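You operate a simulated robot arm through the tools that you are given. There is no shell and no other tool.

The job below is to be done with a simulated robot arm. You get a single attempt, and the scene is never put back.

Task
Tighten lamp bolts 1, 2, 3 in order at 25 Nm and put the driver back. Set down upright: orange driver.

It is judged by the outcome, as a careful person would: the job done as asked, and still so three seconds after it is handed in. It fails if anything else is knocked over, pushed out of place, dropped, spilled or broken.

Robot
A 7-joint arm with a two-finger parallel gripper, fixed in place. Base frame: the origin is on the floor under the middle of its stand, x ahead of it, y to its left, z up. Readings come in m, degrees, newtons and seconds.
It reaches about 1.147 m from its shoulder. Its first joint turns from -166.0 to 166.0 degrees. Payload 3.43 kg.
The TCP is the grasp point between the finger pads, 0.03 m short of the fingertips. In the tool frame z runs along the fingers and y along their closing line. The gripper opens to 0.094 m. The fingers are 0.028 m wide and 0.01 m thick; the gripper's body (0.05 by 0.096 m) begins 0.055 m behind the TCP.
Orientation is that of the tool frame in the base frame, as a unit quaternion [w, x, y, z]. With the fingers straight down and closing along the base's y, the tool's x points along the base's -x, its y along +y and its z along -z.

Tools
- The arm moves only by the tool jog_arm. Its argument "series" is a list of rows, each a list of 6 numbers: the shift along the base's x, y, z in m, then the turn, a rotation vector about the base's x, y, z in degrees. In form: [[tx, ty, tz, wx, wy, wz], ...]. A call has 1 to 20 rows; each row is the pose to reach, as a shift and turn from the pose commanded when the call began. "jaw" is the gripper command, from -1 (shut) to 1 (fully open), values between in proportion, set as the call begins (left out, the last holds). A row lasts 0.2 s, in which the tool goes at most 0.05 m and 8.6 degrees; a call with a longer step from one row to the next is refused whole, and so is a gripper value outside its range. A pose out of reach is approached as far as the arm can. The call stops where the force on the tool passes 40 N (or 10 N more than at its start, if that is more) or the arm is blocked; 0.2 s more then pass. Each finger travels about 0.045 m/s and halts on what it meets, pressing with about 22 N; the grip force reading is that of the motor and also rises with nothing between the fingers. The clock runs only during rows and for 0.2 s after the last one: add rows that repeat a pose to give the fingers time. It gives the time, the measured TCP pose, the force on the tool (base axes), the opening and the grip force at its end, in the units of the frame above (readings bear some noise), with the torque about the TCP (base axes, N m) and any sound that the robot's microphone picked up.
- Cameras (640 x 400 px; columns grow to the right, rows downward): "scene" is fixed at [0.2189, -0.6481, 1.4088]; the picture's right is [0.98, -0.21, 0.00], its down [-0.08, -0.36, -0.93] and it looks along [0.20, 0.91, -0.37] (base axes); focal length 365 px, centre (320, 200). "wrist" rides on the gripper at [0.076, 0.014, -0.102] in the tool frame; the picture's right is [-0.18, 0.98, 0.00], its down [-0.75, -0.14, -0.64] and it looks along [-0.63, -0.12, 0.77] (tool axes); focal length 243 px, centre (320, 200). There is no depth. A picture from a camera that has moved, and an enlarged one, comes with that camera's place and axes in the base frame and with its lens.
- snapshot(camera): a new picture of that camera. It takes no simulated time.
- inspect(camera, box): a new picture of the part [left, top, right, bottom] of that camera's present view, enlarged. It takes no simulated time.
- close_job(): hands the job in; it is judged then, once.

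Nothing tells you positions but the pictures and the camera data. Unless the task says otherwise, let go and move clear before handing in.

The tools are called after ">>>" by a JSON object that holds its "op" and its "data". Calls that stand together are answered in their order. jog_arm: Moves the arm, as the interface text tells. Its arguments: {"type":"object","properties":{"series":{"type":"array","items":{"type":"array","items":{"type":"number"}}},"jaw":{"type":"number"}},"required":["series"]} The other tools are called the same way: snapshot (camera) takes a picture; inspect (camera, box) takes an enlarged picture of a part of a camera's view; close_job () hands the job in.

At the start:

```text
time: 0.0
tcp_pos: [0.2809, 0.4149, 1.0974]
orientation: [0.0, -0.001, 1.0, 0.0]
force: [0.3, -0.5, 0.1]
moment: [0.01, 0.03, -0.01]
grip_width: 0.0942
grip_force: 0.1
```

scene: 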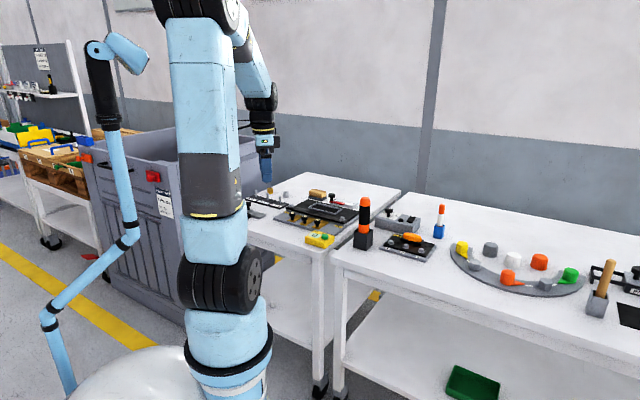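
wrist: 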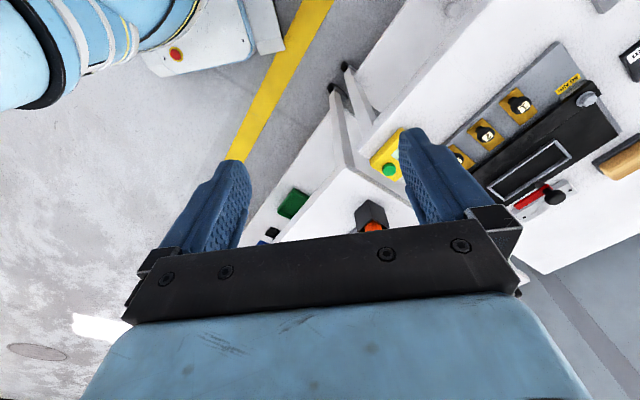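

I see a bench with a black lamp fixture with yellow-marked bolts, and several tools on a second bench to the right. I'll take enlarged pictures before moving anything.

>>> {"op": "inspect", "data": {"camera": "scene", "box": [240, 170, 400, 270]}}

>>> {"op": "inspect", "data": {"camera": "scene", "box": [340, 180, 500, 280]}}

>>> {"op": "inspect", "data": {"camera": "scene", "box": [480, 220, 640, 320]}}

>>> {"op": "inspect", "data": {"camera": "wrist", "box": [360, 40, 640, 240]}}

```text
4.00 times, centred on (320, 220) of scene
camera zoom: at [0.2189, -0.6481, 1.4088], right [0.98, -0.21, 0.0], down [-0.08, -0.36, -0.93], along [0.2, 0.91, -0.37], focal length 1462 px, centre (320, 120)
```

zoom: 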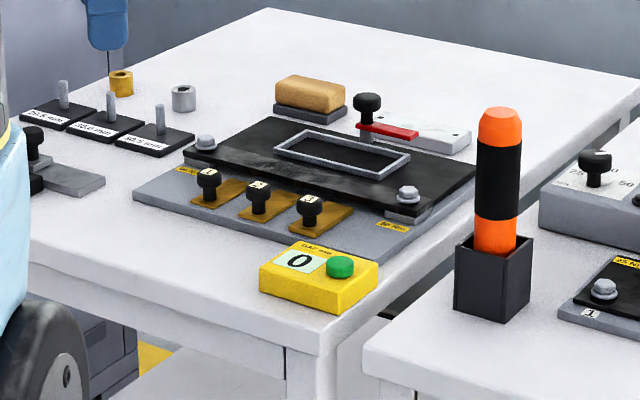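

```text
4.00 times, centred on (420, 230) of scene
camera zoom: at [0.2189, -0.6481, 1.4088], right [0.98, -0.21, 0.0], down [-0.08, -0.36, -0.93], along [0.2, 0.91, -0.37], focal length 1462 px, centre (-80, 80)
```

zoom: 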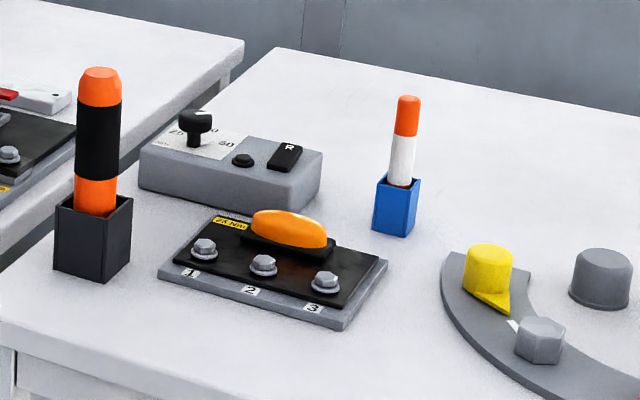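

```text
4.00 times, centred on (560, 270) of scene
camera zoom: at [0.2189, -0.6481, 1.4088], right [0.98, -0.21, 0.0], down [-0.08, -0.36, -0.93], along [0.2, 0.91, -0.37], focal length 1462 px, centre (-640, -80)
```

zoom: 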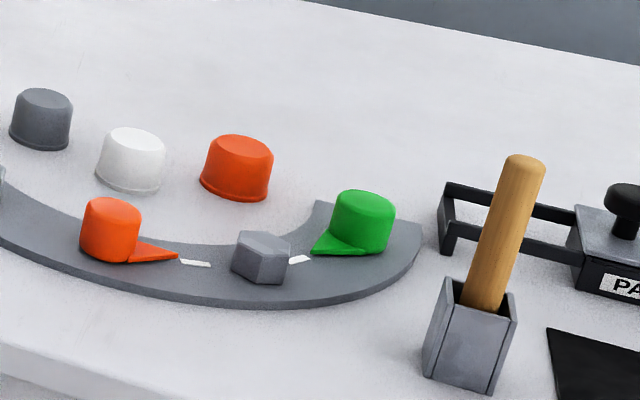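

```text
2.00 times, centred on (500, 140) of wrist
camera zoom: at [0.2059, 0.4294, 1.2009], right [0.18, 0.98, 0.0], down [0.75, -0.14, 0.64], along [0.63, -0.12, -0.77], focal length 485 px, centre (-40, 320)
```

zoom: 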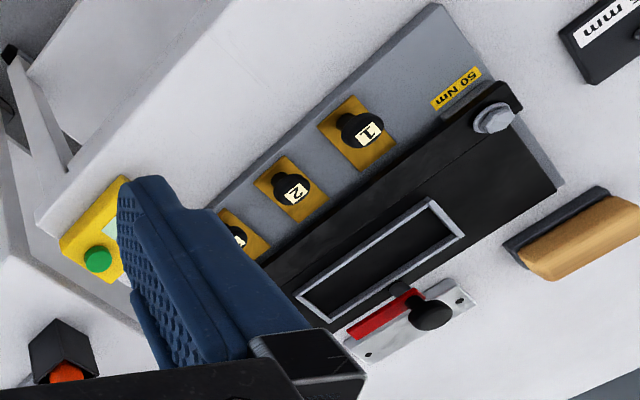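

There is a lamp plate with bolts 1–3 on the right bench, a grey box with a knob and an R switch behind it, and several upright tools in holders. I'll zoom in more to read the labels.

>>> {"op": "inspect", "data": {"camera": "scene", "box": [370, 200, 434, 240]}}

>>> {"op": "inspect", "data": {"camera": "scene", "box": [376, 225, 440, 265]}}

>>> {"op": "inspect", "data": {"camera": "scene", "box": [340, 190, 404, 250]}}

>>> {"op": "inspect", "data": {"camera": "scene", "box": [420, 195, 484, 245]}}

>>> {"op": "inspect", "data": {"camera": "scene", "box": [570, 240, 640, 330]}}

>>> {"op": "inspect", "data": {"camera": "scene", "box": [280, 190, 360, 250]}}

```text
10.00 times, centred on (402, 220) of scene
camera zoom: at [0.2189, -0.6481, 1.4088], right [0.98, -0.21, 0.0], down [-0.08, -0.36, -0.93], along [0.2, 0.91, -0.37], focal length 3654 px, centre (-500, 0)
```

zoom: 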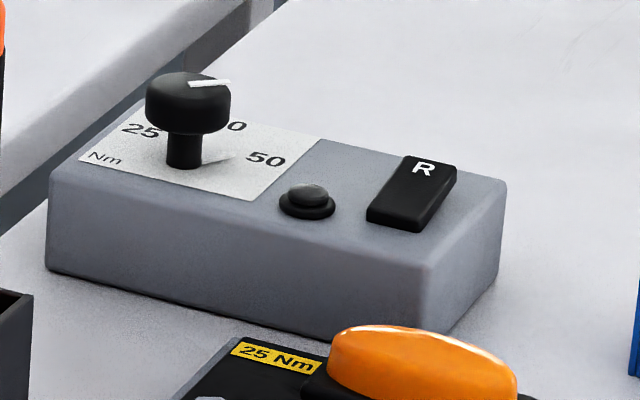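

```text
10.00 times, centred on (408, 245) of scene
camera zoom: at [0.2189, -0.6481, 1.4088], right [0.98, -0.21, 0.0], down [-0.08, -0.36, -0.93], along [0.2, 0.91, -0.37], focal length 3654 px, centre (-560, -250)
```

zoom: 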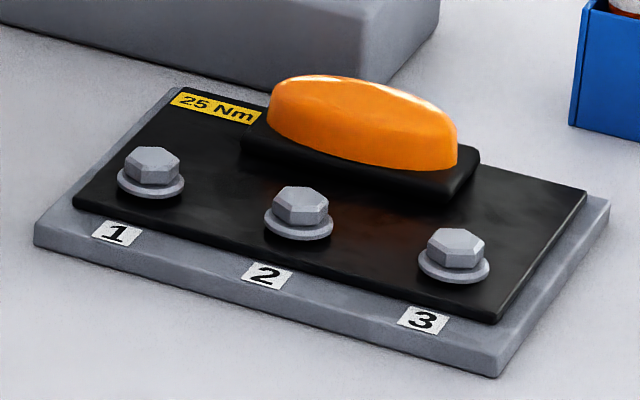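

```text
6.67 times, centred on (372, 220) of scene
camera zoom: at [0.2189, -0.6481, 1.4088], right [0.98, -0.21, 0.0], down [-0.08, -0.36, -0.93], along [0.2, 0.91, -0.37], focal length 2436 px, centre (-27, 67)
```

zoom: 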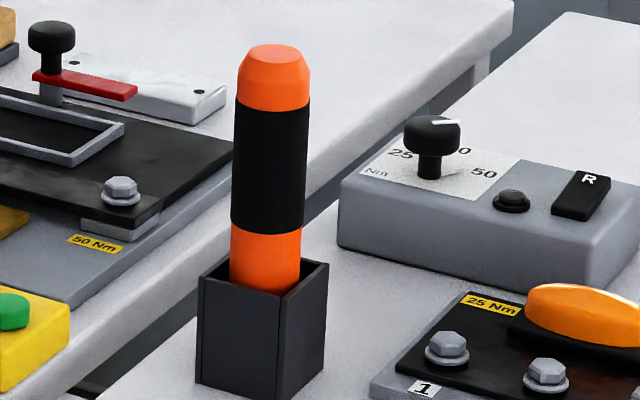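

```text
8.00 times, centred on (452, 220) of scene
camera zoom: at [0.2189, -0.6481, 1.4088], right [0.98, -0.21, 0.0], down [-0.08, -0.36, -0.93], along [0.2, 0.91, -0.37], focal length 2923 px, centre (-736, 40)
```

zoom: 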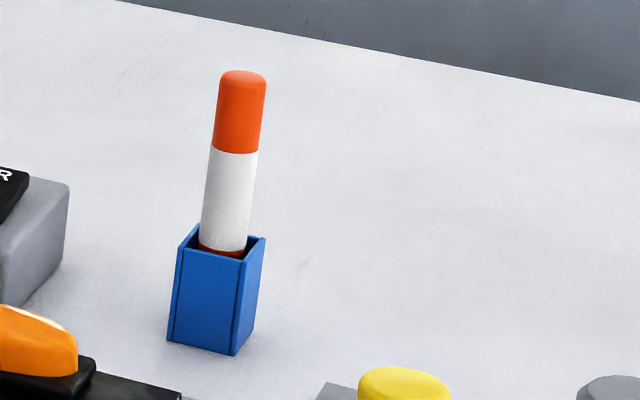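

```text
4.44 times, centred on (605, 285) of scene
camera zoom: at [0.2189, -0.6481, 1.4088], right [0.98, -0.21, 0.0], down [-0.08, -0.36, -0.93], along [0.2, 0.91, -0.37], focal length 1624 px, centre (-947, -178)
```

zoom: 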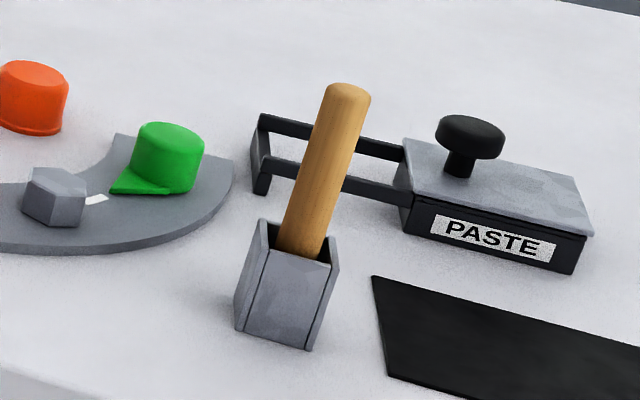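

```text
6.67 times, centred on (320, 220) of scene
camera zoom: at [0.2189, -0.6481, 1.4088], right [0.98, -0.21, 0.0], down [-0.08, -0.36, -0.93], along [0.2, 0.91, -0.37], focal length 2436 px, centre (320, 67)
```

zoom: 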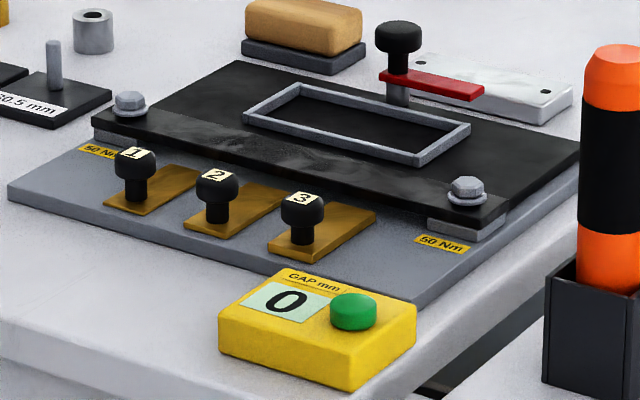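

The lamp plate is labelled 25 Nm and has bolts 1, 2 and 3. The grey box looks like the torque setter (knob plus a rocker marked R), and the big orange/black driver sits in the black holder. I'll move the wrist camera over there for a closer look.

>>> {"op": "jog_arm", "data": {"series": [[0.04, 0, 0.01, 0, 0, 0], [0.08, 0, 0.02, 0, 0, 0], [0.12, 0, 0.03, 0, 0, 0], [0.16, 0, 0.04, 0, 0, 0], [0.2, 0, 0.05, 0, 0, 0], [0.2, 0, 0.05, 0, 0, 0]], "jaw": 1}}

>>> {"op": "snapshot", "data": {"camera": "wrist"}}

>>> {"op": "snapshot", "data": {"camera": "scene"}}

```text
time: 1.4
tcp_pos: [0.4818, 0.4157, 1.1476]
orientation: [0.0, 0.0, 1.0, 0.0]
force: [0.0, -0.2, 0.6]
moment: [-0.02, -0.01, -0.01]
grip_width: 0.0939
grip_force: 0.1
```

```text
taken
camera wrist: at [0.4066, 0.4293, 1.2502], right [0.18, 0.98, 0.0], down [0.75, -0.14, 0.64], along [0.63, -0.12, -0.77], focal length 243 px, centre (320, 200)
```

wrist: 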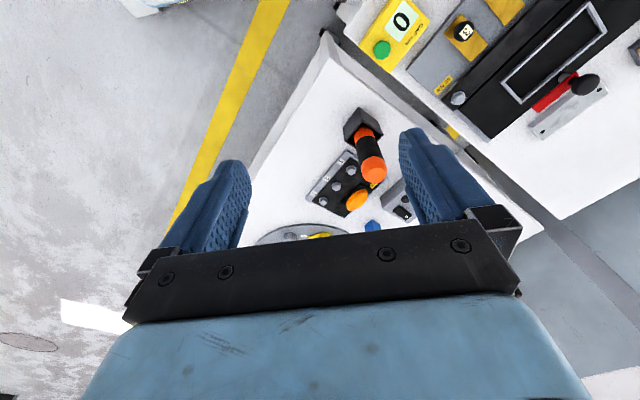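

```text
taken
```

scene: 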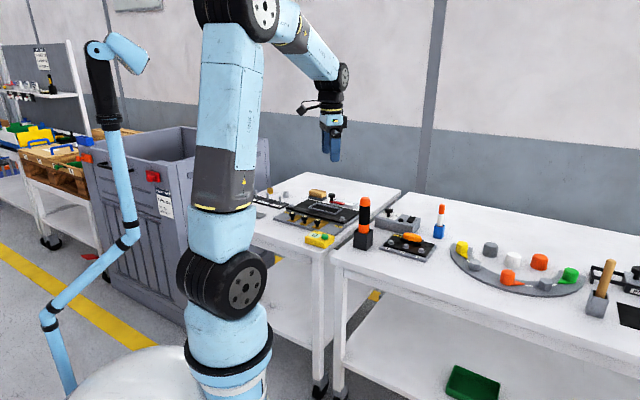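

The driver top comes out near (0.625, 0.47, 0.94) and the bench surface near z=0.76. I'll keep clear above everything and move over the torque box to read its dial and switch.

>>> {"op": "jog_arm", "data": {"series": [[0.04, 0.015, -0.01, 0, 0, 0], [0.08, 0.03, -0.02, 0, 0, 0], [0.12, 0.045, -0.03, 0, 0, 0], [0.16, 0.06, -0.04, 0, 0, 0], [0.2, 0.075, -0.05, 0, 0, 0], [0.24, 0.09, -0.05, 0, 0, 0], [0.26, 0.1, -0.05, 0, 0, 0], [0.26, 0.1, -0.05, 0, 0, 0]]}}

>>> {"op": "snapshot", "data": {"camera": "wrist"}}

>>> {"op": "snapshot", "data": {"camera": "scene"}}

```text
time: 3.2
tcp_pos: [0.7418, 0.5152, 1.0988]
orientation: [-0.001, 0.0, 1.0, 0.0]
force: [0.9, 0.4, 0.9]
moment: [0.0, 0.0, 0.01]
grip_width: 0.094
grip_force: 0.2
```

```text
taken
camera wrist: at [0.6665, 0.5282, 1.2017], right [0.18, 0.98, 0.0], down [0.75, -0.14, 0.64], along [0.63, -0.12, -0.77], focal length 243 px, centre (320, 200)
```

wrist: 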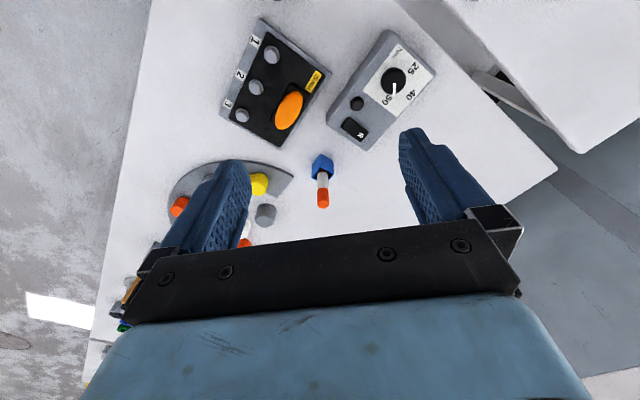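

```text
taken
```

scene: 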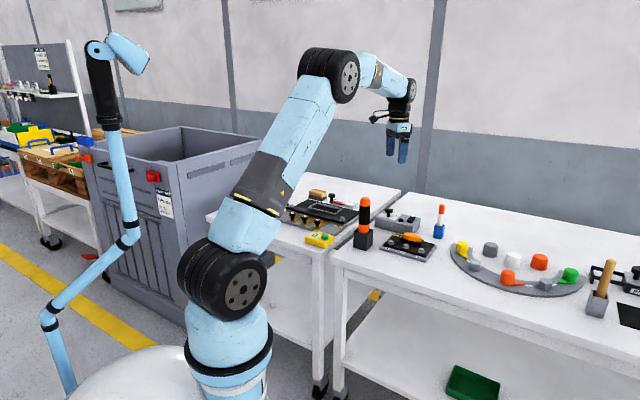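

>>> {"op": "inspect", "data": {"camera": "wrist", "box": [320, 20, 448, 160]}}

>>> {"op": "inspect", "data": {"camera": "wrist", "box": [210, 10, 350, 160]}}

>>> {"op": "inspect", "data": {"camera": "wrist", "box": [370, 60, 420, 110]}}

>>> {"op": "inspect", "data": {"camera": "wrist", "box": [330, 85, 380, 145]}}

```text
2.86 times, centred on (384, 90) of wrist
camera zoom: at [0.6665, 0.5282, 1.2017], right [0.18, 0.98, 0.0], down [0.75, -0.14, 0.64], along [0.63, -0.12, -0.77], focal length 693 px, centre (137, 514)
```

zoom: 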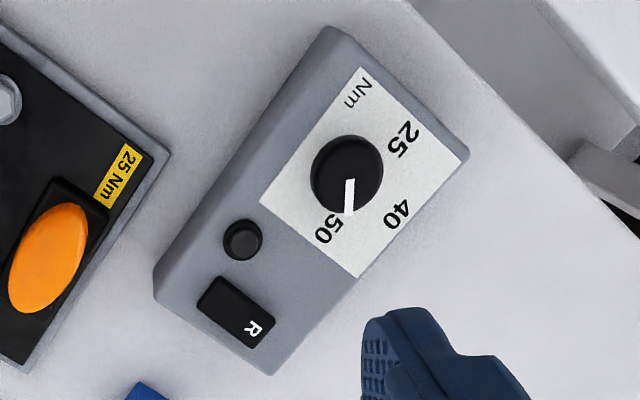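

```text
2.67 times, centred on (280, 85) of wrist
camera zoom: at [0.6665, 0.5282, 1.2017], right [0.18, 0.98, 0.0], down [0.75, -0.14, 0.64], along [0.63, -0.12, -0.77], focal length 647 px, centre (427, 507)
```

zoom: 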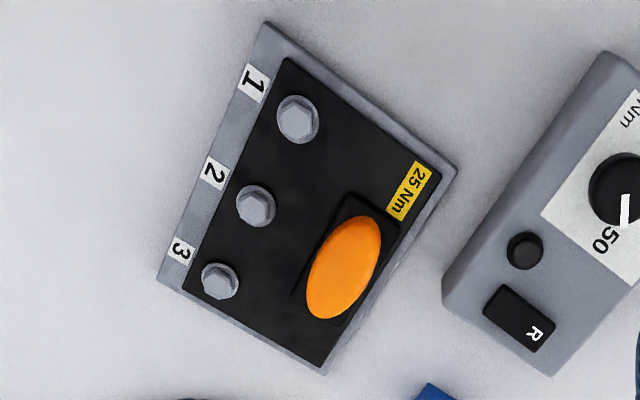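

```text
8.00 times, centred on (395, 85) of wrist
camera zoom: at [0.6665, 0.5282, 1.2017], right [0.18, 0.98, 0.0], down [0.75, -0.14, 0.64], along [0.63, -0.12, -0.77], focal length 1941 px, centre (-280, 1120)
```

zoom: 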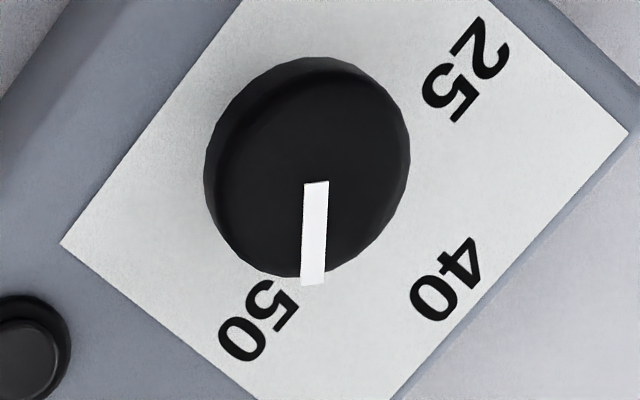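

```text
6.67 times, centred on (355, 115) of wrist
camera zoom: at [0.6665, 0.5282, 1.2017], right [0.18, 0.98, 0.0], down [0.75, -0.14, 0.64], along [0.63, -0.12, -0.77], focal length 1618 px, centre (87, 767)
```

zoom: 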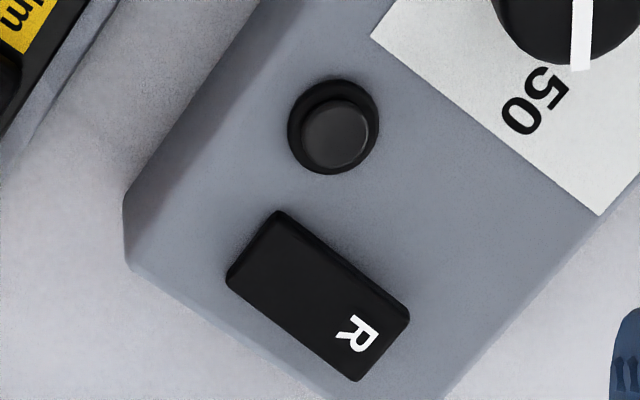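

The torque dial reads 50 with positions 25, 40 and 50. There is also a rocker marked R and a small round dome on the box. I'll lower the camera over the box to see which way the rocker sits.

>>> {"op": "jog_arm", "data": {"series": [[0.02, 0.015, -0.03, 0, 0, 0], [0.04, 0.03, -0.06, 0, 0, 0], [0.05, 0.045, -0.09, 0, 0, 0], [0.06, 0.06, -0.12, 0, 0, 0], [0.06, 0.06, -0.12, 0, 0, 0]]}}

>>> {"op": "snapshot", "data": {"camera": "wrist"}}

>>> {"op": "inspect", "data": {"camera": "wrist", "box": [240, 0, 400, 130]}}

```text
time: 4.4
tcp_pos: [0.7981, 0.5738, 0.9803]
orientation: [-0.001, -0.001, 1.0, 0.0]
force: [0.1, 0.0, -0.1]
moment: [-0.01, 0.02, -0.02]
grip_width: 0.0939
grip_force: 0.1
```

```text
taken
camera wrist: at [0.7228, 0.5883, 1.0822], right [0.18, 0.98, 0.0], down [0.75, -0.14, 0.64], along [0.63, -0.12, -0.77], focal length 243 px, centre (320, 200)
```

wrist: 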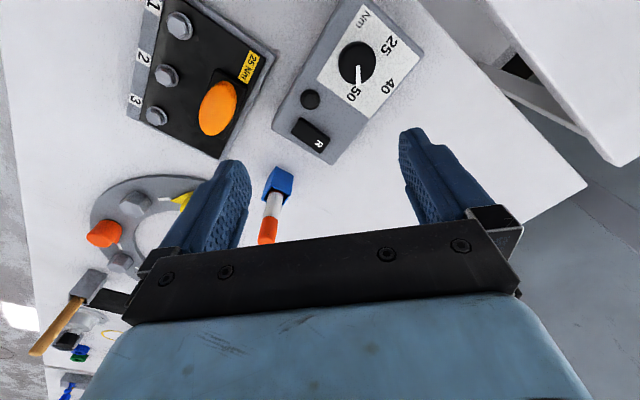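

```text
3.08 times, centred on (320, 65) of wrist
camera zoom: at [0.7228, 0.5883, 1.0822], right [0.18, 0.98, 0.0], down [0.75, -0.14, 0.64], along [0.63, -0.12, -0.77], focal length 746 px, centre (320, 615)
```

zoom: 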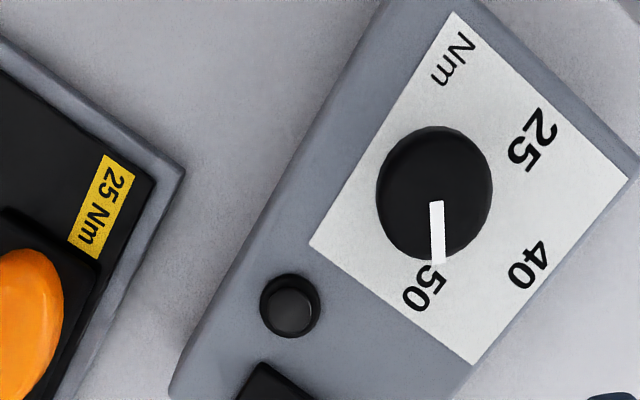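

I can see the dial clearly; the rocker needs a bigger view, so I'll enlarge it and the pen in the blue holder.

>>> {"op": "inspect", "data": {"camera": "wrist", "box": [275, 75, 350, 165]}}

>>> {"op": "inspect", "data": {"camera": "scene", "box": [396, 205, 428, 230]}}

>>> {"op": "inspect", "data": {"camera": "wrist", "box": [120, 0, 280, 160]}}

```text
4.44 times, centred on (312, 120) of wrist
camera zoom: at [0.7228, 0.5883, 1.0822], right [0.18, 0.98, 0.0], down [0.75, -0.14, 0.64], along [0.63, -0.12, -0.77], focal length 1078 px, centre (353, 556)
```

zoom: 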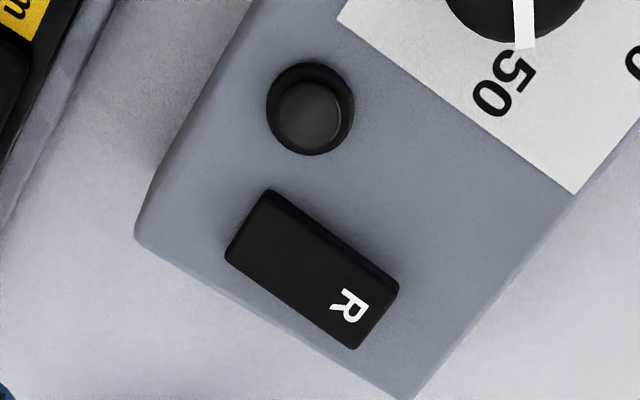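

```text
16.00 times, centred on (412, 218) of scene
camera zoom: at [0.2189, -0.6481, 1.4088], right [0.98, -0.21, 0.0], down [-0.08, -0.36, -0.93], along [0.2, 0.91, -0.37], focal length 5846 px, centre (-1152, -80)
```

zoom: 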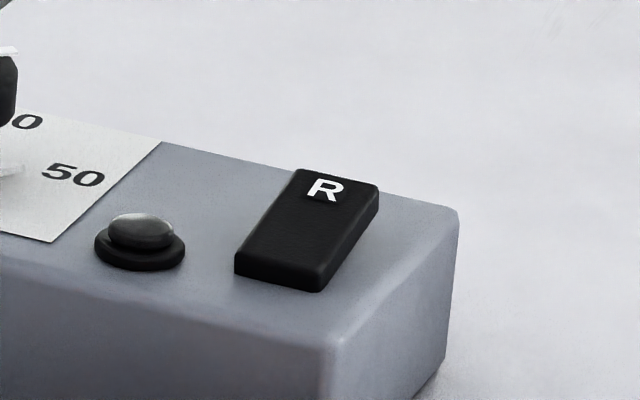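

```text
2.50 times, centred on (200, 80) of wrist
camera zoom: at [0.7228, 0.5883, 1.0822], right [0.18, 0.98, 0.0], down [0.75, -0.14, 0.64], along [0.63, -0.12, -0.77], focal length 606 px, centre (620, 500)
```

zoom: 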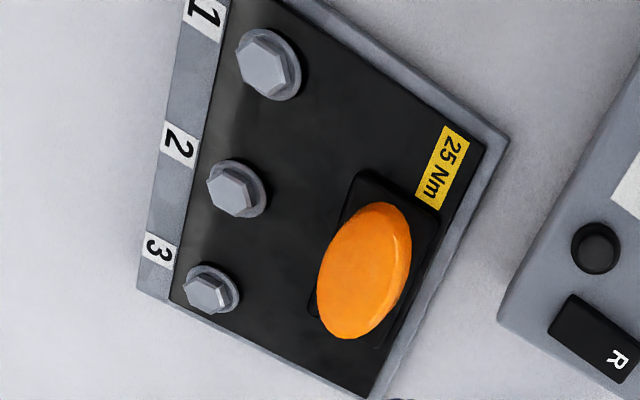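

The rocker's R end stands about 8 mm higher than its blank end, so I take it that reverse is not pressed. The dial points at 50, and 25 lies about 100° counter-clockwise from above. The knob centre is near (0.7765, 0.614) with its top at z≈0.83. I'll turn the gripper by -50° above the knob, ready for the turn.

>>> {"op": "jog_arm", "data": {"series": [[-0.003, 0.006, 0, 0, 0, -8], [-0.006, 0.012, 0, 0, 0, -16], [-0.01, 0.018, 0, 0, 0, -24], [-0.014, 0.024, 0, 0, 0, -32], [-0.018, 0.03, 0, 0, 0, -40], [-0.0226, 0.039, 0, 0, 0, -48], [-0.0226, 0.039, 0, 0, 0, -50], [-0.0226, 0.039, 0, 0, 0, -50]], "jaw": 0.3}}

>>> {"op": "snapshot", "data": {"camera": "wrist"}}

>>> {"op": "snapshot", "data": {"camera": "scene"}}

```text
time: 6.2
tcp_pos: [0.7797, 0.6136, 0.9783]
orientation: [0.001, 0.423, 0.906, 0.0]
force: [-0.6, 0.2, -0.4]
moment: [0.01, 0.0, -0.02]
grip_width: 0.0611
grip_force: 0.1
```

```text
taken
camera wrist: at [0.7427, 0.6817, 1.0805], right [0.87, 0.49, 0.0], down [0.38, -0.67, 0.64], along [0.31, -0.56, -0.77], focal length 243 px, centre (320, 200)
```

wrist: 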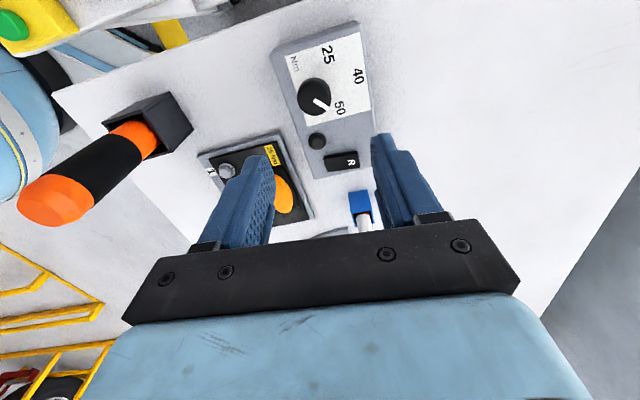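

```text
taken
```

scene: 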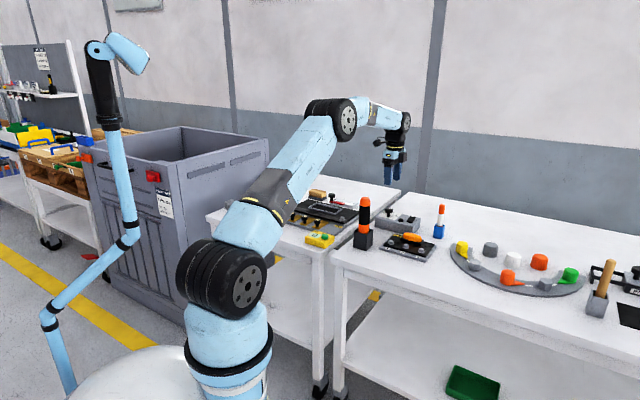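

The gripper hangs over the knob with plenty of clearance from the driver. I'll check the knob's position again from this view.

>>> {"op": "inspect", "data": {"camera": "wrist", "box": [260, 20, 380, 180]}}

>>> {"op": "inspect", "data": {"camera": "wrist", "box": [290, 70, 340, 120]}}

>>> {"op": "inspect", "data": {"camera": "wrist", "box": [0, 80, 210, 240]}}

```text
2.50 times, centred on (320, 100) of wrist
camera zoom: at [0.7427, 0.6817, 1.0805], right [0.87, 0.49, 0.0], down [0.38, -0.67, 0.64], along [0.31, -0.56, -0.77], focal length 606 px, centre (320, 450)
```

zoom: 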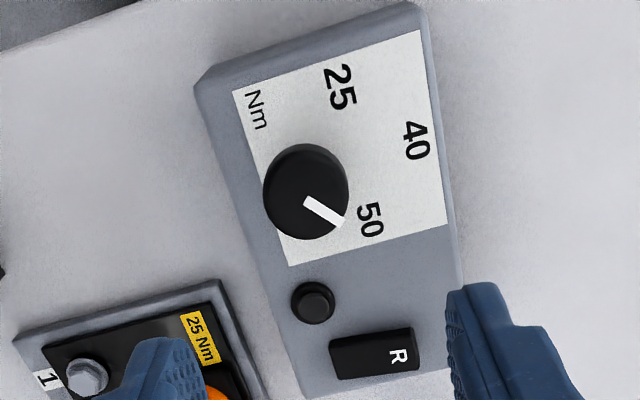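

```text
8.00 times, centred on (315, 95) of wrist
camera zoom: at [0.7427, 0.6817, 1.0805], right [0.87, 0.49, 0.0], down [0.38, -0.67, 0.64], along [0.31, -0.56, -0.77], focal length 1941 px, centre (360, 1040)
```

zoom: 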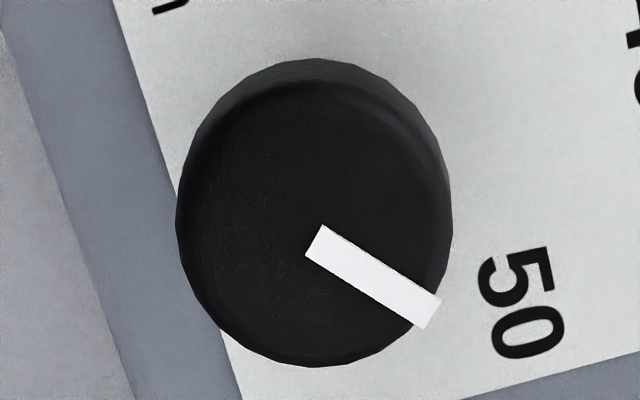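

```text
2.50 times, centred on (105, 160) of wrist
camera zoom: at [0.7427, 0.6817, 1.0805], right [0.87, 0.49, 0.0], down [0.38, -0.67, 0.64], along [0.31, -0.56, -0.77], focal length 606 px, centre (858, 300)
```

zoom: 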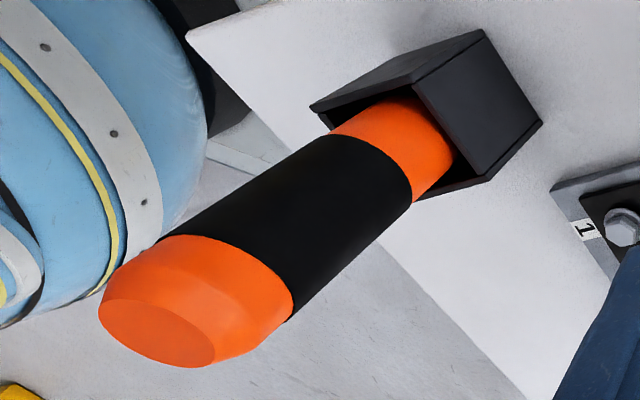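

The knob triangulates to about (0.7755, 0.613) with its top near z≈0.834, and the pointer sits at about -3°, which is 50. I'll descend around the knob with the fingers partly open and keep the tips above the box top at z=0.801.

>>> {"op": "jog_arm", "data": {"series": [[-0.004, -0.0006, -0.03, 0, 0, 0], [-0.004, -0.0006, -0.07, 0, 0, 0], [-0.004, -0.0006, -0.1, 0, 0, 0], [-0.004, -0.0006, -0.12, 0, 0, 0], [-0.004, -0.0006, -0.134, 0, 0, 0], [-0.004, -0.0006, -0.134, 0, 0, 0], [-0.004, -0.0006, -0.134, 0, 0, 0]]}}

>>> {"op": "snapshot", "data": {"camera": "wrist"}}

>>> {"op": "inspect", "data": {"camera": "scene", "box": [340, 170, 460, 260]}}

```text
time: 7.8
tcp_pos: [0.777, 0.6133, 0.8451]
orientation: [0.0, 0.422, 0.907, 0.0]
force: [0.4, -0.1, 0.0]
moment: [-0.01, -0.02, 0.0]
grip_width: 0.0614
grip_force: 0.1
```

```text
taken
camera wrist: at [0.7388, 0.6805, 0.948], right [0.87, 0.49, 0.0], down [0.38, -0.67, 0.64], along [0.31, -0.56, -0.77], focal length 243 px, centre (320, 200)
```

wrist: 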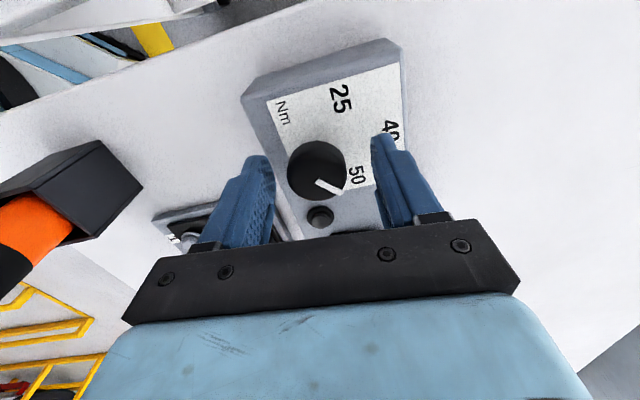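

```text
4.44 times, centred on (400, 215) of scene
camera zoom: at [0.2189, -0.6481, 1.4088], right [0.98, -0.21, 0.0], down [-0.08, -0.36, -0.93], along [0.2, 0.91, -0.37], focal length 1624 px, centre (-36, 133)
```

zoom: 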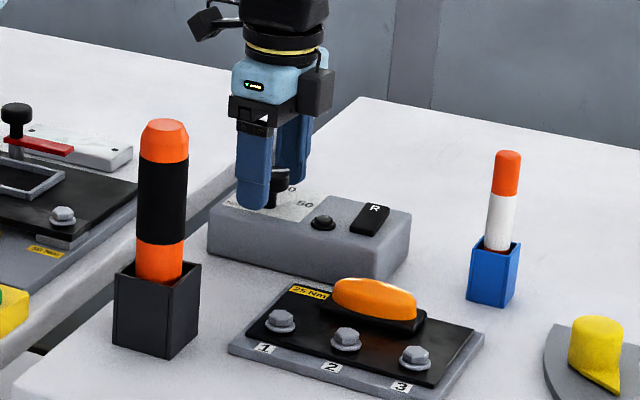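

The knob is centred between the fingers. I'll lower 3 mm and close on it.

>>> {"op": "jog_arm", "data": {"series": [[0, 0, -0.003, 0, 0, 0], [0, 0, -0.003, 0, 0, 0], [0, 0, -0.003, 0, 0, 0], [0, 0, -0.003, 0, 0, 0]], "jaw": -1}}

>>> {"op": "inspect", "data": {"camera": "wrist", "box": [230, 70, 410, 230]}}

```text
time: 8.8
tcp_pos: [0.7751, 0.6125, 0.8414]
orientation: [0.0, 0.422, 0.906, -0.002]
force: [-27.8, -29.6, -2.8]
moment: [0.08, 0.19, 0.07]
grip_width: 0.0328
grip_force: 45.1
```

```text
2.50 times, centred on (320, 150) of wrist
camera zoom: at [0.7381, 0.6795, 0.9446], right [0.87, 0.49, 0.0], down [0.38, -0.67, 0.64], along [0.31, -0.56, -0.77], focal length 606 px, centre (320, 325)
```

zoom: 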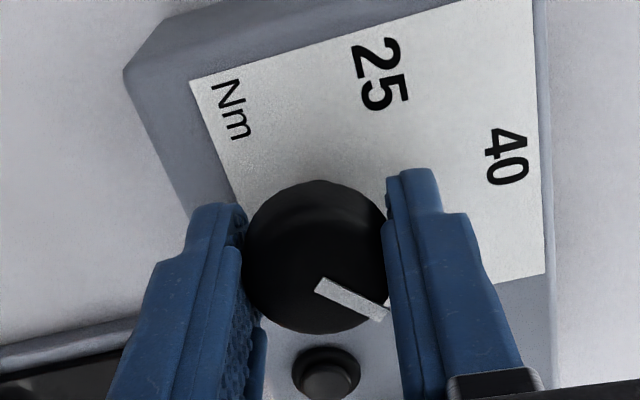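

I have the knob (opening 0.033), but there is a side load of about 40 N along the closing line. I'll shift slightly to relieve it before turning.

>>> {"op": "jog_arm", "data": {"series": [[-0.0015, -0.0013, 0, 0, 0, 0], [-0.0015, -0.0013, 0, 0, 0, 0]]}}

```text
time: 9.4
tcp_pos: [0.7752, 0.6125, 0.8417]
orientation: [0.0, 0.422, 0.907, 0.0]
force: [-3.3, -9.5, -8.5]
moment: [-0.41, -0.03, -0.04]
grip_width: 0.0329
grip_force: 45.0
```

The side load is down to about 10 N. I'll now turn the knob counter-clockwise, starting with about 48° and watching the force.

>>> {"op": "jog_arm", "data": {"series": [[0, 0, 0, 0, 0, 6], [0, 0, 0, 0, 0, 12], [0, 0, 0, 0, 0, 18], [0, 0, 0, 0, 0, 24], [0, 0, 0, 0, 0, 30], [0, 0, 0, 0, 0, 36], [0, 0, 0, 0, 0, 42], [0, 0, 0, 0, 0, 48], [0, 0, 0, 0, 0, 48]]}}

>>> {"op": "inspect", "data": {"camera": "wrist", "box": [230, 70, 410, 230]}}

```text
time: 11.4
tcp_pos: [0.7753, 0.6139, 0.8428]
orientation: [0.001, 0.016, 1.0, 0.001]
force: [18.4, 4.8, 14.7]
moment: [-0.07, 0.63, -0.02]
grip_width: 0.0325
grip_force: 45.1
```

```text
2.50 times, centred on (320, 150) of wrist
camera zoom: at [0.6994, 0.6293, 0.9449], right [0.22, 0.98, 0.0], down [0.75, -0.17, 0.64], along [0.63, -0.14, -0.77], focal length 606 px, centre (320, 325)
```

zoom: 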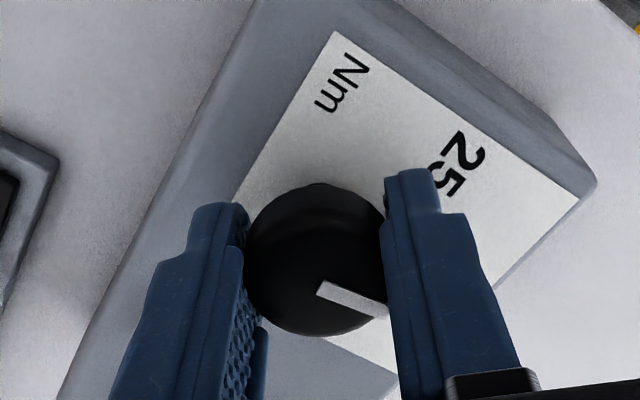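

The knob turns with the fingers and the pointer is now near 40. I'll continue another 50° toward 25.

>>> {"op": "jog_arm", "data": {"series": [[0, 0, 0, 0, 0, 6], [0, 0, 0, 0, 0, 12], [0, 0, 0, 0, 0, 18], [0, 0, 0, 0, 0, 24], [0, 0, 0, 0, 0, 30], [0, 0, 0, 0, 0, 36], [0, 0, 0, 0, 0, 42], [0, 0, 0, 0, 0, 48], [0, 0, 0, 0, 0, 50], [0, 0, 0, 0, 0, 50]]}}

>>> {"op": "inspect", "data": {"camera": "wrist", "box": [230, 70, 410, 230]}}

```text
time: 13.6
tcp_pos: [0.7738, 0.6127, 0.842]
orientation: [-0.002, -0.407, 0.913, -0.001]
force: [0.7, -5.8, 12.8]
moment: [-0.48, 0.0, -0.74]
grip_width: 0.0332
grip_force: 44.6
```

```text
2.50 times, centred on (320, 150) of wrist
camera zoom: at [0.7128, 0.5648, 0.944], right [-0.61, 0.79, 0.0], down [0.61, 0.47, 0.64], along [0.51, 0.39, -0.77], focal length 606 px, centre (320, 325)
```

zoom: 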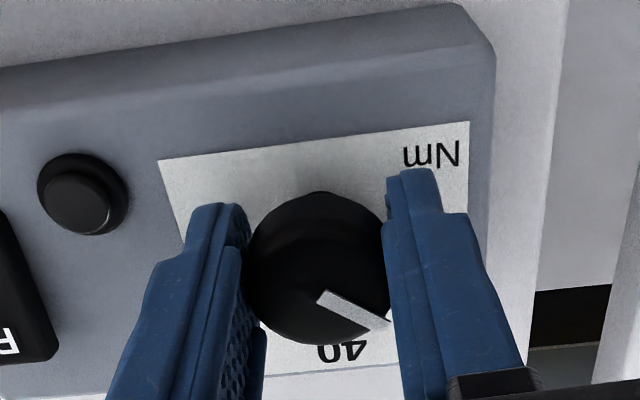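

The turn is done, and the rise in torque suggests an end stop near 25. I'll open, lift off and look at the pointer.

>>> {"op": "jog_arm", "data": {"series": [[0, 0, 0, 0, 0, 0], [0, 0, 0, 0, 0, 0], [0, 0, 0.03, 0, 0, 0], [0, 0, 0.07, 0, 0, 0], [0, 0, 0.11, 0, 0, 0], [0, 0, 0.14, 0, 0, 0], [0, 0, 0.14, 0, 0, 0]], "jaw": 0.4}}

>>> {"op": "inspect", "data": {"camera": "wrist", "box": [230, 0, 410, 140]}}

>>> {"op": "inspect", "data": {"camera": "scene", "box": [370, 200, 434, 240]}}

```text
time: 15.2
tcp_pos: [0.7753, 0.6105, 0.9834]
orientation: [0.0, -0.407, 0.913, 0.0]
force: [-0.5, -0.2, 0.1]
moment: [-0.01, -0.02, 0.03]
grip_width: 0.0656
grip_force: 0.0
```

```text
2.86 times, centred on (320, 70) of wrist
camera zoom: at [0.7141, 0.5633, 1.0857], right [-0.61, 0.79, 0.0], down [0.61, 0.47, 0.64], along [0.51, 0.39, -0.77], focal length 693 px, centre (320, 571)
```

zoom: 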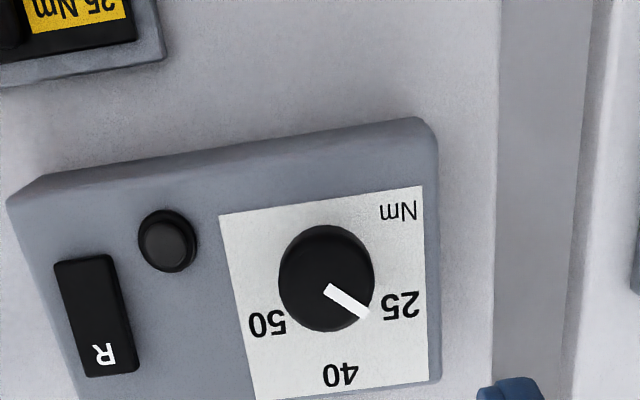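

```text
10.00 times, centred on (402, 220) of scene
camera zoom: at [0.2189, -0.6481, 1.4088], right [0.98, -0.21, 0.0], down [-0.08, -0.36, -0.93], along [0.2, 0.91, -0.37], focal length 3654 px, centre (-500, 0)
```

zoom: 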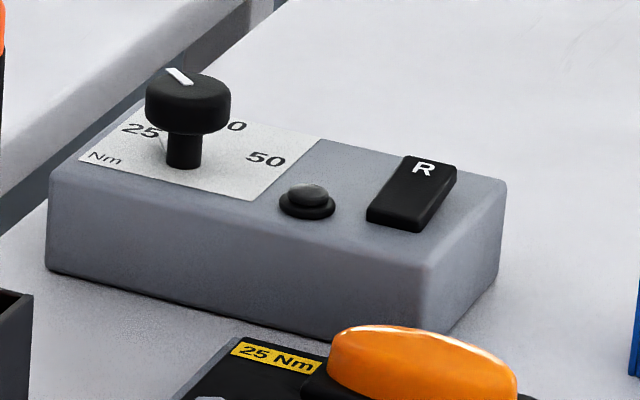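

The pointer now reads close to 25. I'll zoom in to measure how well it lines up.

>>> {"op": "inspect", "data": {"camera": "wrist", "box": [290, 50, 370, 110]}}

>>> {"op": "inspect", "data": {"camera": "scene", "box": [380, 202, 404, 220]}}

```text
6.67 times, centred on (330, 80) of wrist
camera zoom: at [0.7141, 0.5633, 1.0857], right [-0.61, 0.79, 0.0], down [0.61, 0.47, 0.64], along [0.51, 0.39, -0.77], focal length 1618 px, centre (253, 1000)
```

zoom: 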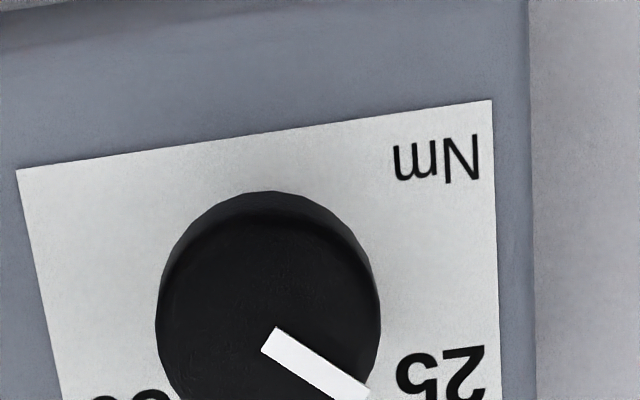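

```text
16.00 times, centred on (392, 211) of scene
camera zoom: at [0.2189, -0.6481, 1.4088], right [0.98, -0.21, 0.0], down [-0.08, -0.36, -0.93], along [0.2, 0.91, -0.37], focal length 5846 px, centre (-832, 24)
```

zoom: 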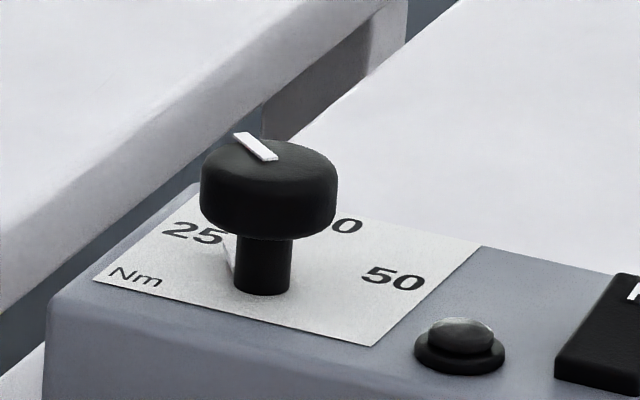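

The pointer is at about 95°, right at the 25 mark, so the torque is set. Next is the orange driver, whose top I put at about (0.620, 0.467, 0.949). I'll rise, move above it with the jaws open and check alignment.

>>> {"op": "jog_arm", "data": {"series": [[0, 0, 0.05, 0, 0, 0], [-0.026, -0.024, 0.07, 0, 0, 0], [-0.052, -0.048, 0.07, 0, 0, 0], [-0.078, -0.072, 0.07, 0, 0, 0], [-0.104, -0.096, 0.07, 0, 0, 0], [-0.13, -0.12, 0.07, 0, 0, 0], [-0.155, -0.1435, 0.07, 0, 0, 0], [-0.155, -0.1435, 0.07, 0, 0, 0], [-0.155, -0.1435, 0.07, 0, 0, 0]], "jaw": 1}}

>>> {"op": "snapshot", "data": {"camera": "wrist"}}

>>> {"op": "inspect", "data": {"camera": "scene", "box": [300, 120, 460, 260]}}

```text
time: 17.2
tcp_pos: [0.6193, 0.469, 1.0504]
orientation: [-0.001, -0.407, 0.914, 0.0]
force: [-0.1, 0.0, 0.3]
moment: [-0.01, -0.01, 0.0]
grip_width: 0.094
grip_force: 0.1
```

```text
taken
camera wrist: at [0.558, 0.4211, 1.1533], right [-0.61, 0.79, 0.0], down [0.61, 0.47, 0.64], along [0.51, 0.39, -0.77], focal length 243 px, centre (320, 200)
```

wrist: 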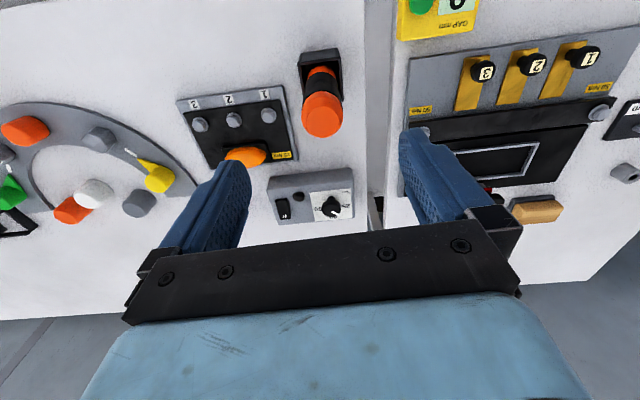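

```text
2.86 times, centred on (380, 190) of scene
camera zoom: at [0.2189, -0.6481, 1.4088], right [0.98, -0.21, 0.0], down [-0.08, -0.36, -0.93], along [0.2, 0.91, -0.37], focal length 1044 px, centre (149, 229)
```

zoom: 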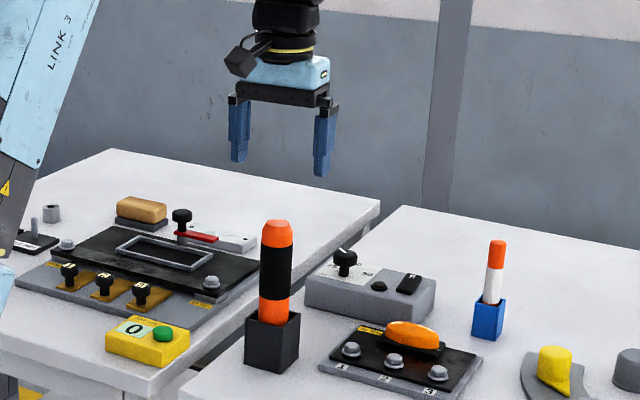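

The gripper is over the driver. I'll enlarge the view to measure the driver top before descending.

>>> {"op": "inspect", "data": {"camera": "wrist", "box": [270, 30, 370, 160]}}

```text
3.08 times, centred on (320, 95) of wrist
camera zoom: at [0.558, 0.4211, 1.1533], right [-0.61, 0.79, 0.0], down [0.61, 0.47, 0.64], along [0.51, 0.39, -0.77], focal length 746 px, centre (320, 523)
```

zoom: 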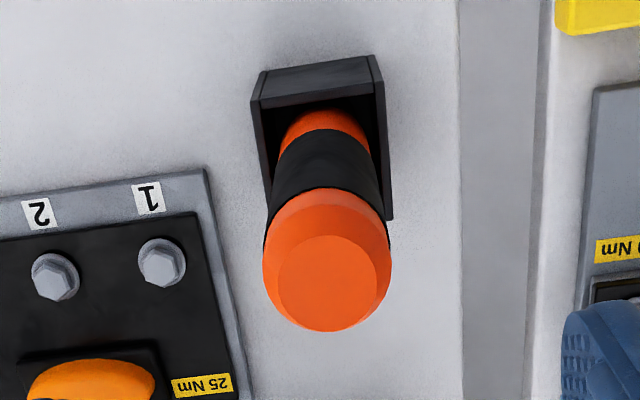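

The driver top refines to (0.622, 0.473, 0.950). I'll shift a few millimetres and descend so the pads sit around the upper black grip, with the palm still clear of the top.

>>> {"op": "jog_arm", "data": {"series": [[0.003, 0.0042, -0.02, 0, 0, 0], [0.003, 0.0042, -0.055, 0, 0, 0], [0.003, 0.0042, -0.09, 0, 0, 0], [0.003, 0.0042, -0.12, 0, 0, 0], [0.003, 0.0042, -0.143, 0, 0, 0], [0.003, 0.0042, -0.143, 0, 0, 0], [0.003, 0.0042, -0.143, 0, 0, 0]]}}

>>> {"op": "snapshot", "data": {"camera": "wrist"}}

>>> {"op": "inspect", "data": {"camera": "scene", "box": [320, 150, 420, 260]}}

```text
time: 18.8
tcp_pos: [0.6221, 0.4715, 0.9082]
orientation: [0.0, -0.407, 0.913, 0.0]
force: [0.7, 0.5, 0.1]
moment: [0.0, -0.03, 0.0]
grip_width: 0.094
grip_force: 0.1
```

```text
taken
camera wrist: at [0.5608, 0.4247, 1.0103], right [-0.61, 0.79, 0.0], down [0.61, 0.47, 0.64], along [0.51, 0.39, -0.77], focal length 243 px, centre (320, 200)
```

wrist: 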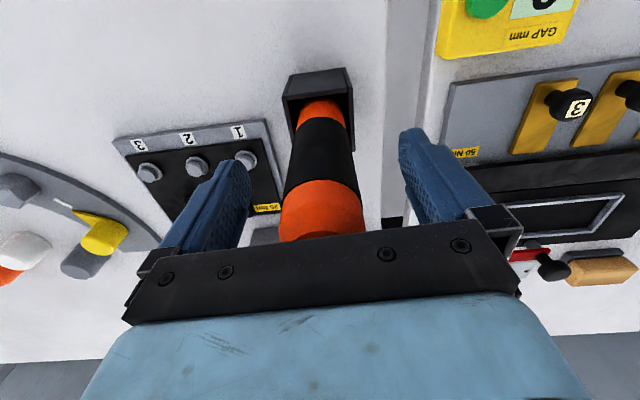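

```text
3.64 times, centred on (370, 205) of scene
camera zoom: at [0.2189, -0.6481, 1.4088], right [0.98, -0.21, 0.0], down [-0.08, -0.36, -0.93], along [0.2, 0.91, -0.37], focal length 1329 px, centre (138, 182)
```

zoom: 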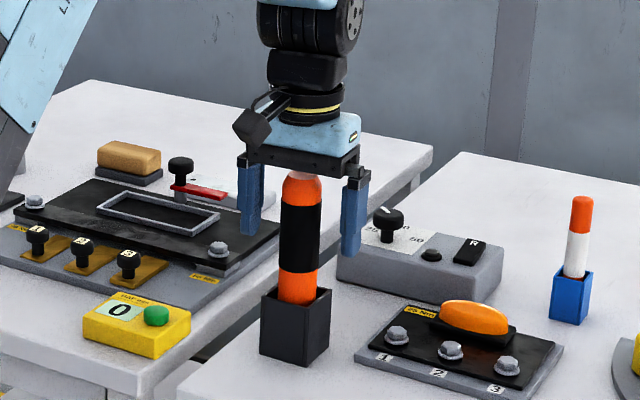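

The driver stands centred between the open fingers, with its top just below the palm. I'll close on it now.

>>> {"op": "jog_arm", "data": {"series": [[0, 0, 0, 0, 0, 0], [0, 0, 0, 0, 0, 0], [0, 0, 0, 0, 0, 0], [0, 0, 0, 0, 0, 0], [0, 0, 0, 0, 0, 0], [0, 0, 0, 0, 0, 0]], "jaw": -1}}

>>> {"op": "snapshot", "data": {"camera": "wrist"}}

```text
time: 20.2
tcp_pos: [0.6209, 0.4728, 0.9082]
orientation: [-0.001, -0.406, 0.914, -0.001]
force: [-2.5, 2.9, 0.0]
moment: [0.34, 0.26, -0.01]
grip_width: 0.039
grip_force: 22.1
```

```text
taken
camera wrist: at [0.5605, 0.425, 1.0105], right [-0.61, 0.79, 0.0], down [0.61, 0.47, 0.64], along [0.51, 0.39, -0.77], focal length 243 px, centre (320, 200)
```

wrist: 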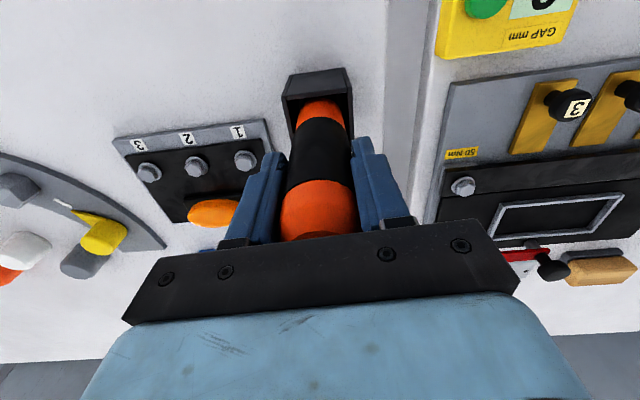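

The driver is gripped (opening 0.039 m). I'll lift it straight up out of the holder and look at its lower end.

>>> {"op": "jog_arm", "data": {"series": [[0, 0, 0.01, 0, 0, 0], [0, 0, 0.03, 0, 0, 0], [0, 0, 0.05, 0, 0, 0], [0, 0, 0.075, 0, 0, 0], [0, 0, 0.1, 0, 0, 0], [0, 0, 0.12, 0, 0, 0], [0, 0, 0.12, 0, 0, 0]]}}

>>> {"op": "snapshot", "data": {"camera": "wrist"}}

>>> {"op": "inspect", "data": {"camera": "scene", "box": [320, 130, 420, 260]}}

```text
time: 21.8
tcp_pos: [0.6207, 0.4742, 1.0282]
orientation: [0.0, -0.406, 0.914, 0.0]
force: [0.6, -0.1, -5.4]
moment: [-0.04, 0.03, -0.03]
grip_width: 0.0391
grip_force: 22.1
```

```text
taken
camera wrist: at [0.5593, 0.4271, 1.131], right [-0.61, 0.79, 0.0], down [0.61, 0.47, 0.64], along [0.51, 0.39, -0.77], focal length 243 px, centre (320, 200)
```

wrist: 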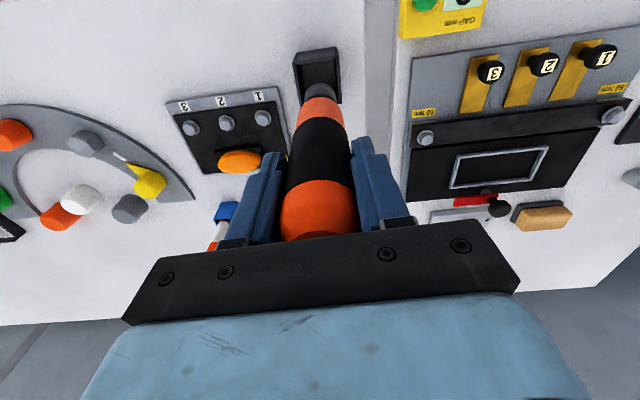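

```text
3.08 times, centred on (370, 195) of scene
camera zoom: at [0.2189, -0.6481, 1.4088], right [0.98, -0.21, 0.0], down [-0.08, -0.36, -0.93], along [0.2, 0.91, -0.37], focal length 1124 px, centre (166, 215)
```

zoom: 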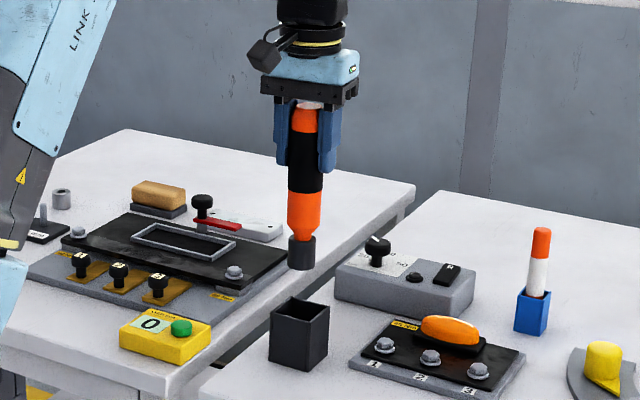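

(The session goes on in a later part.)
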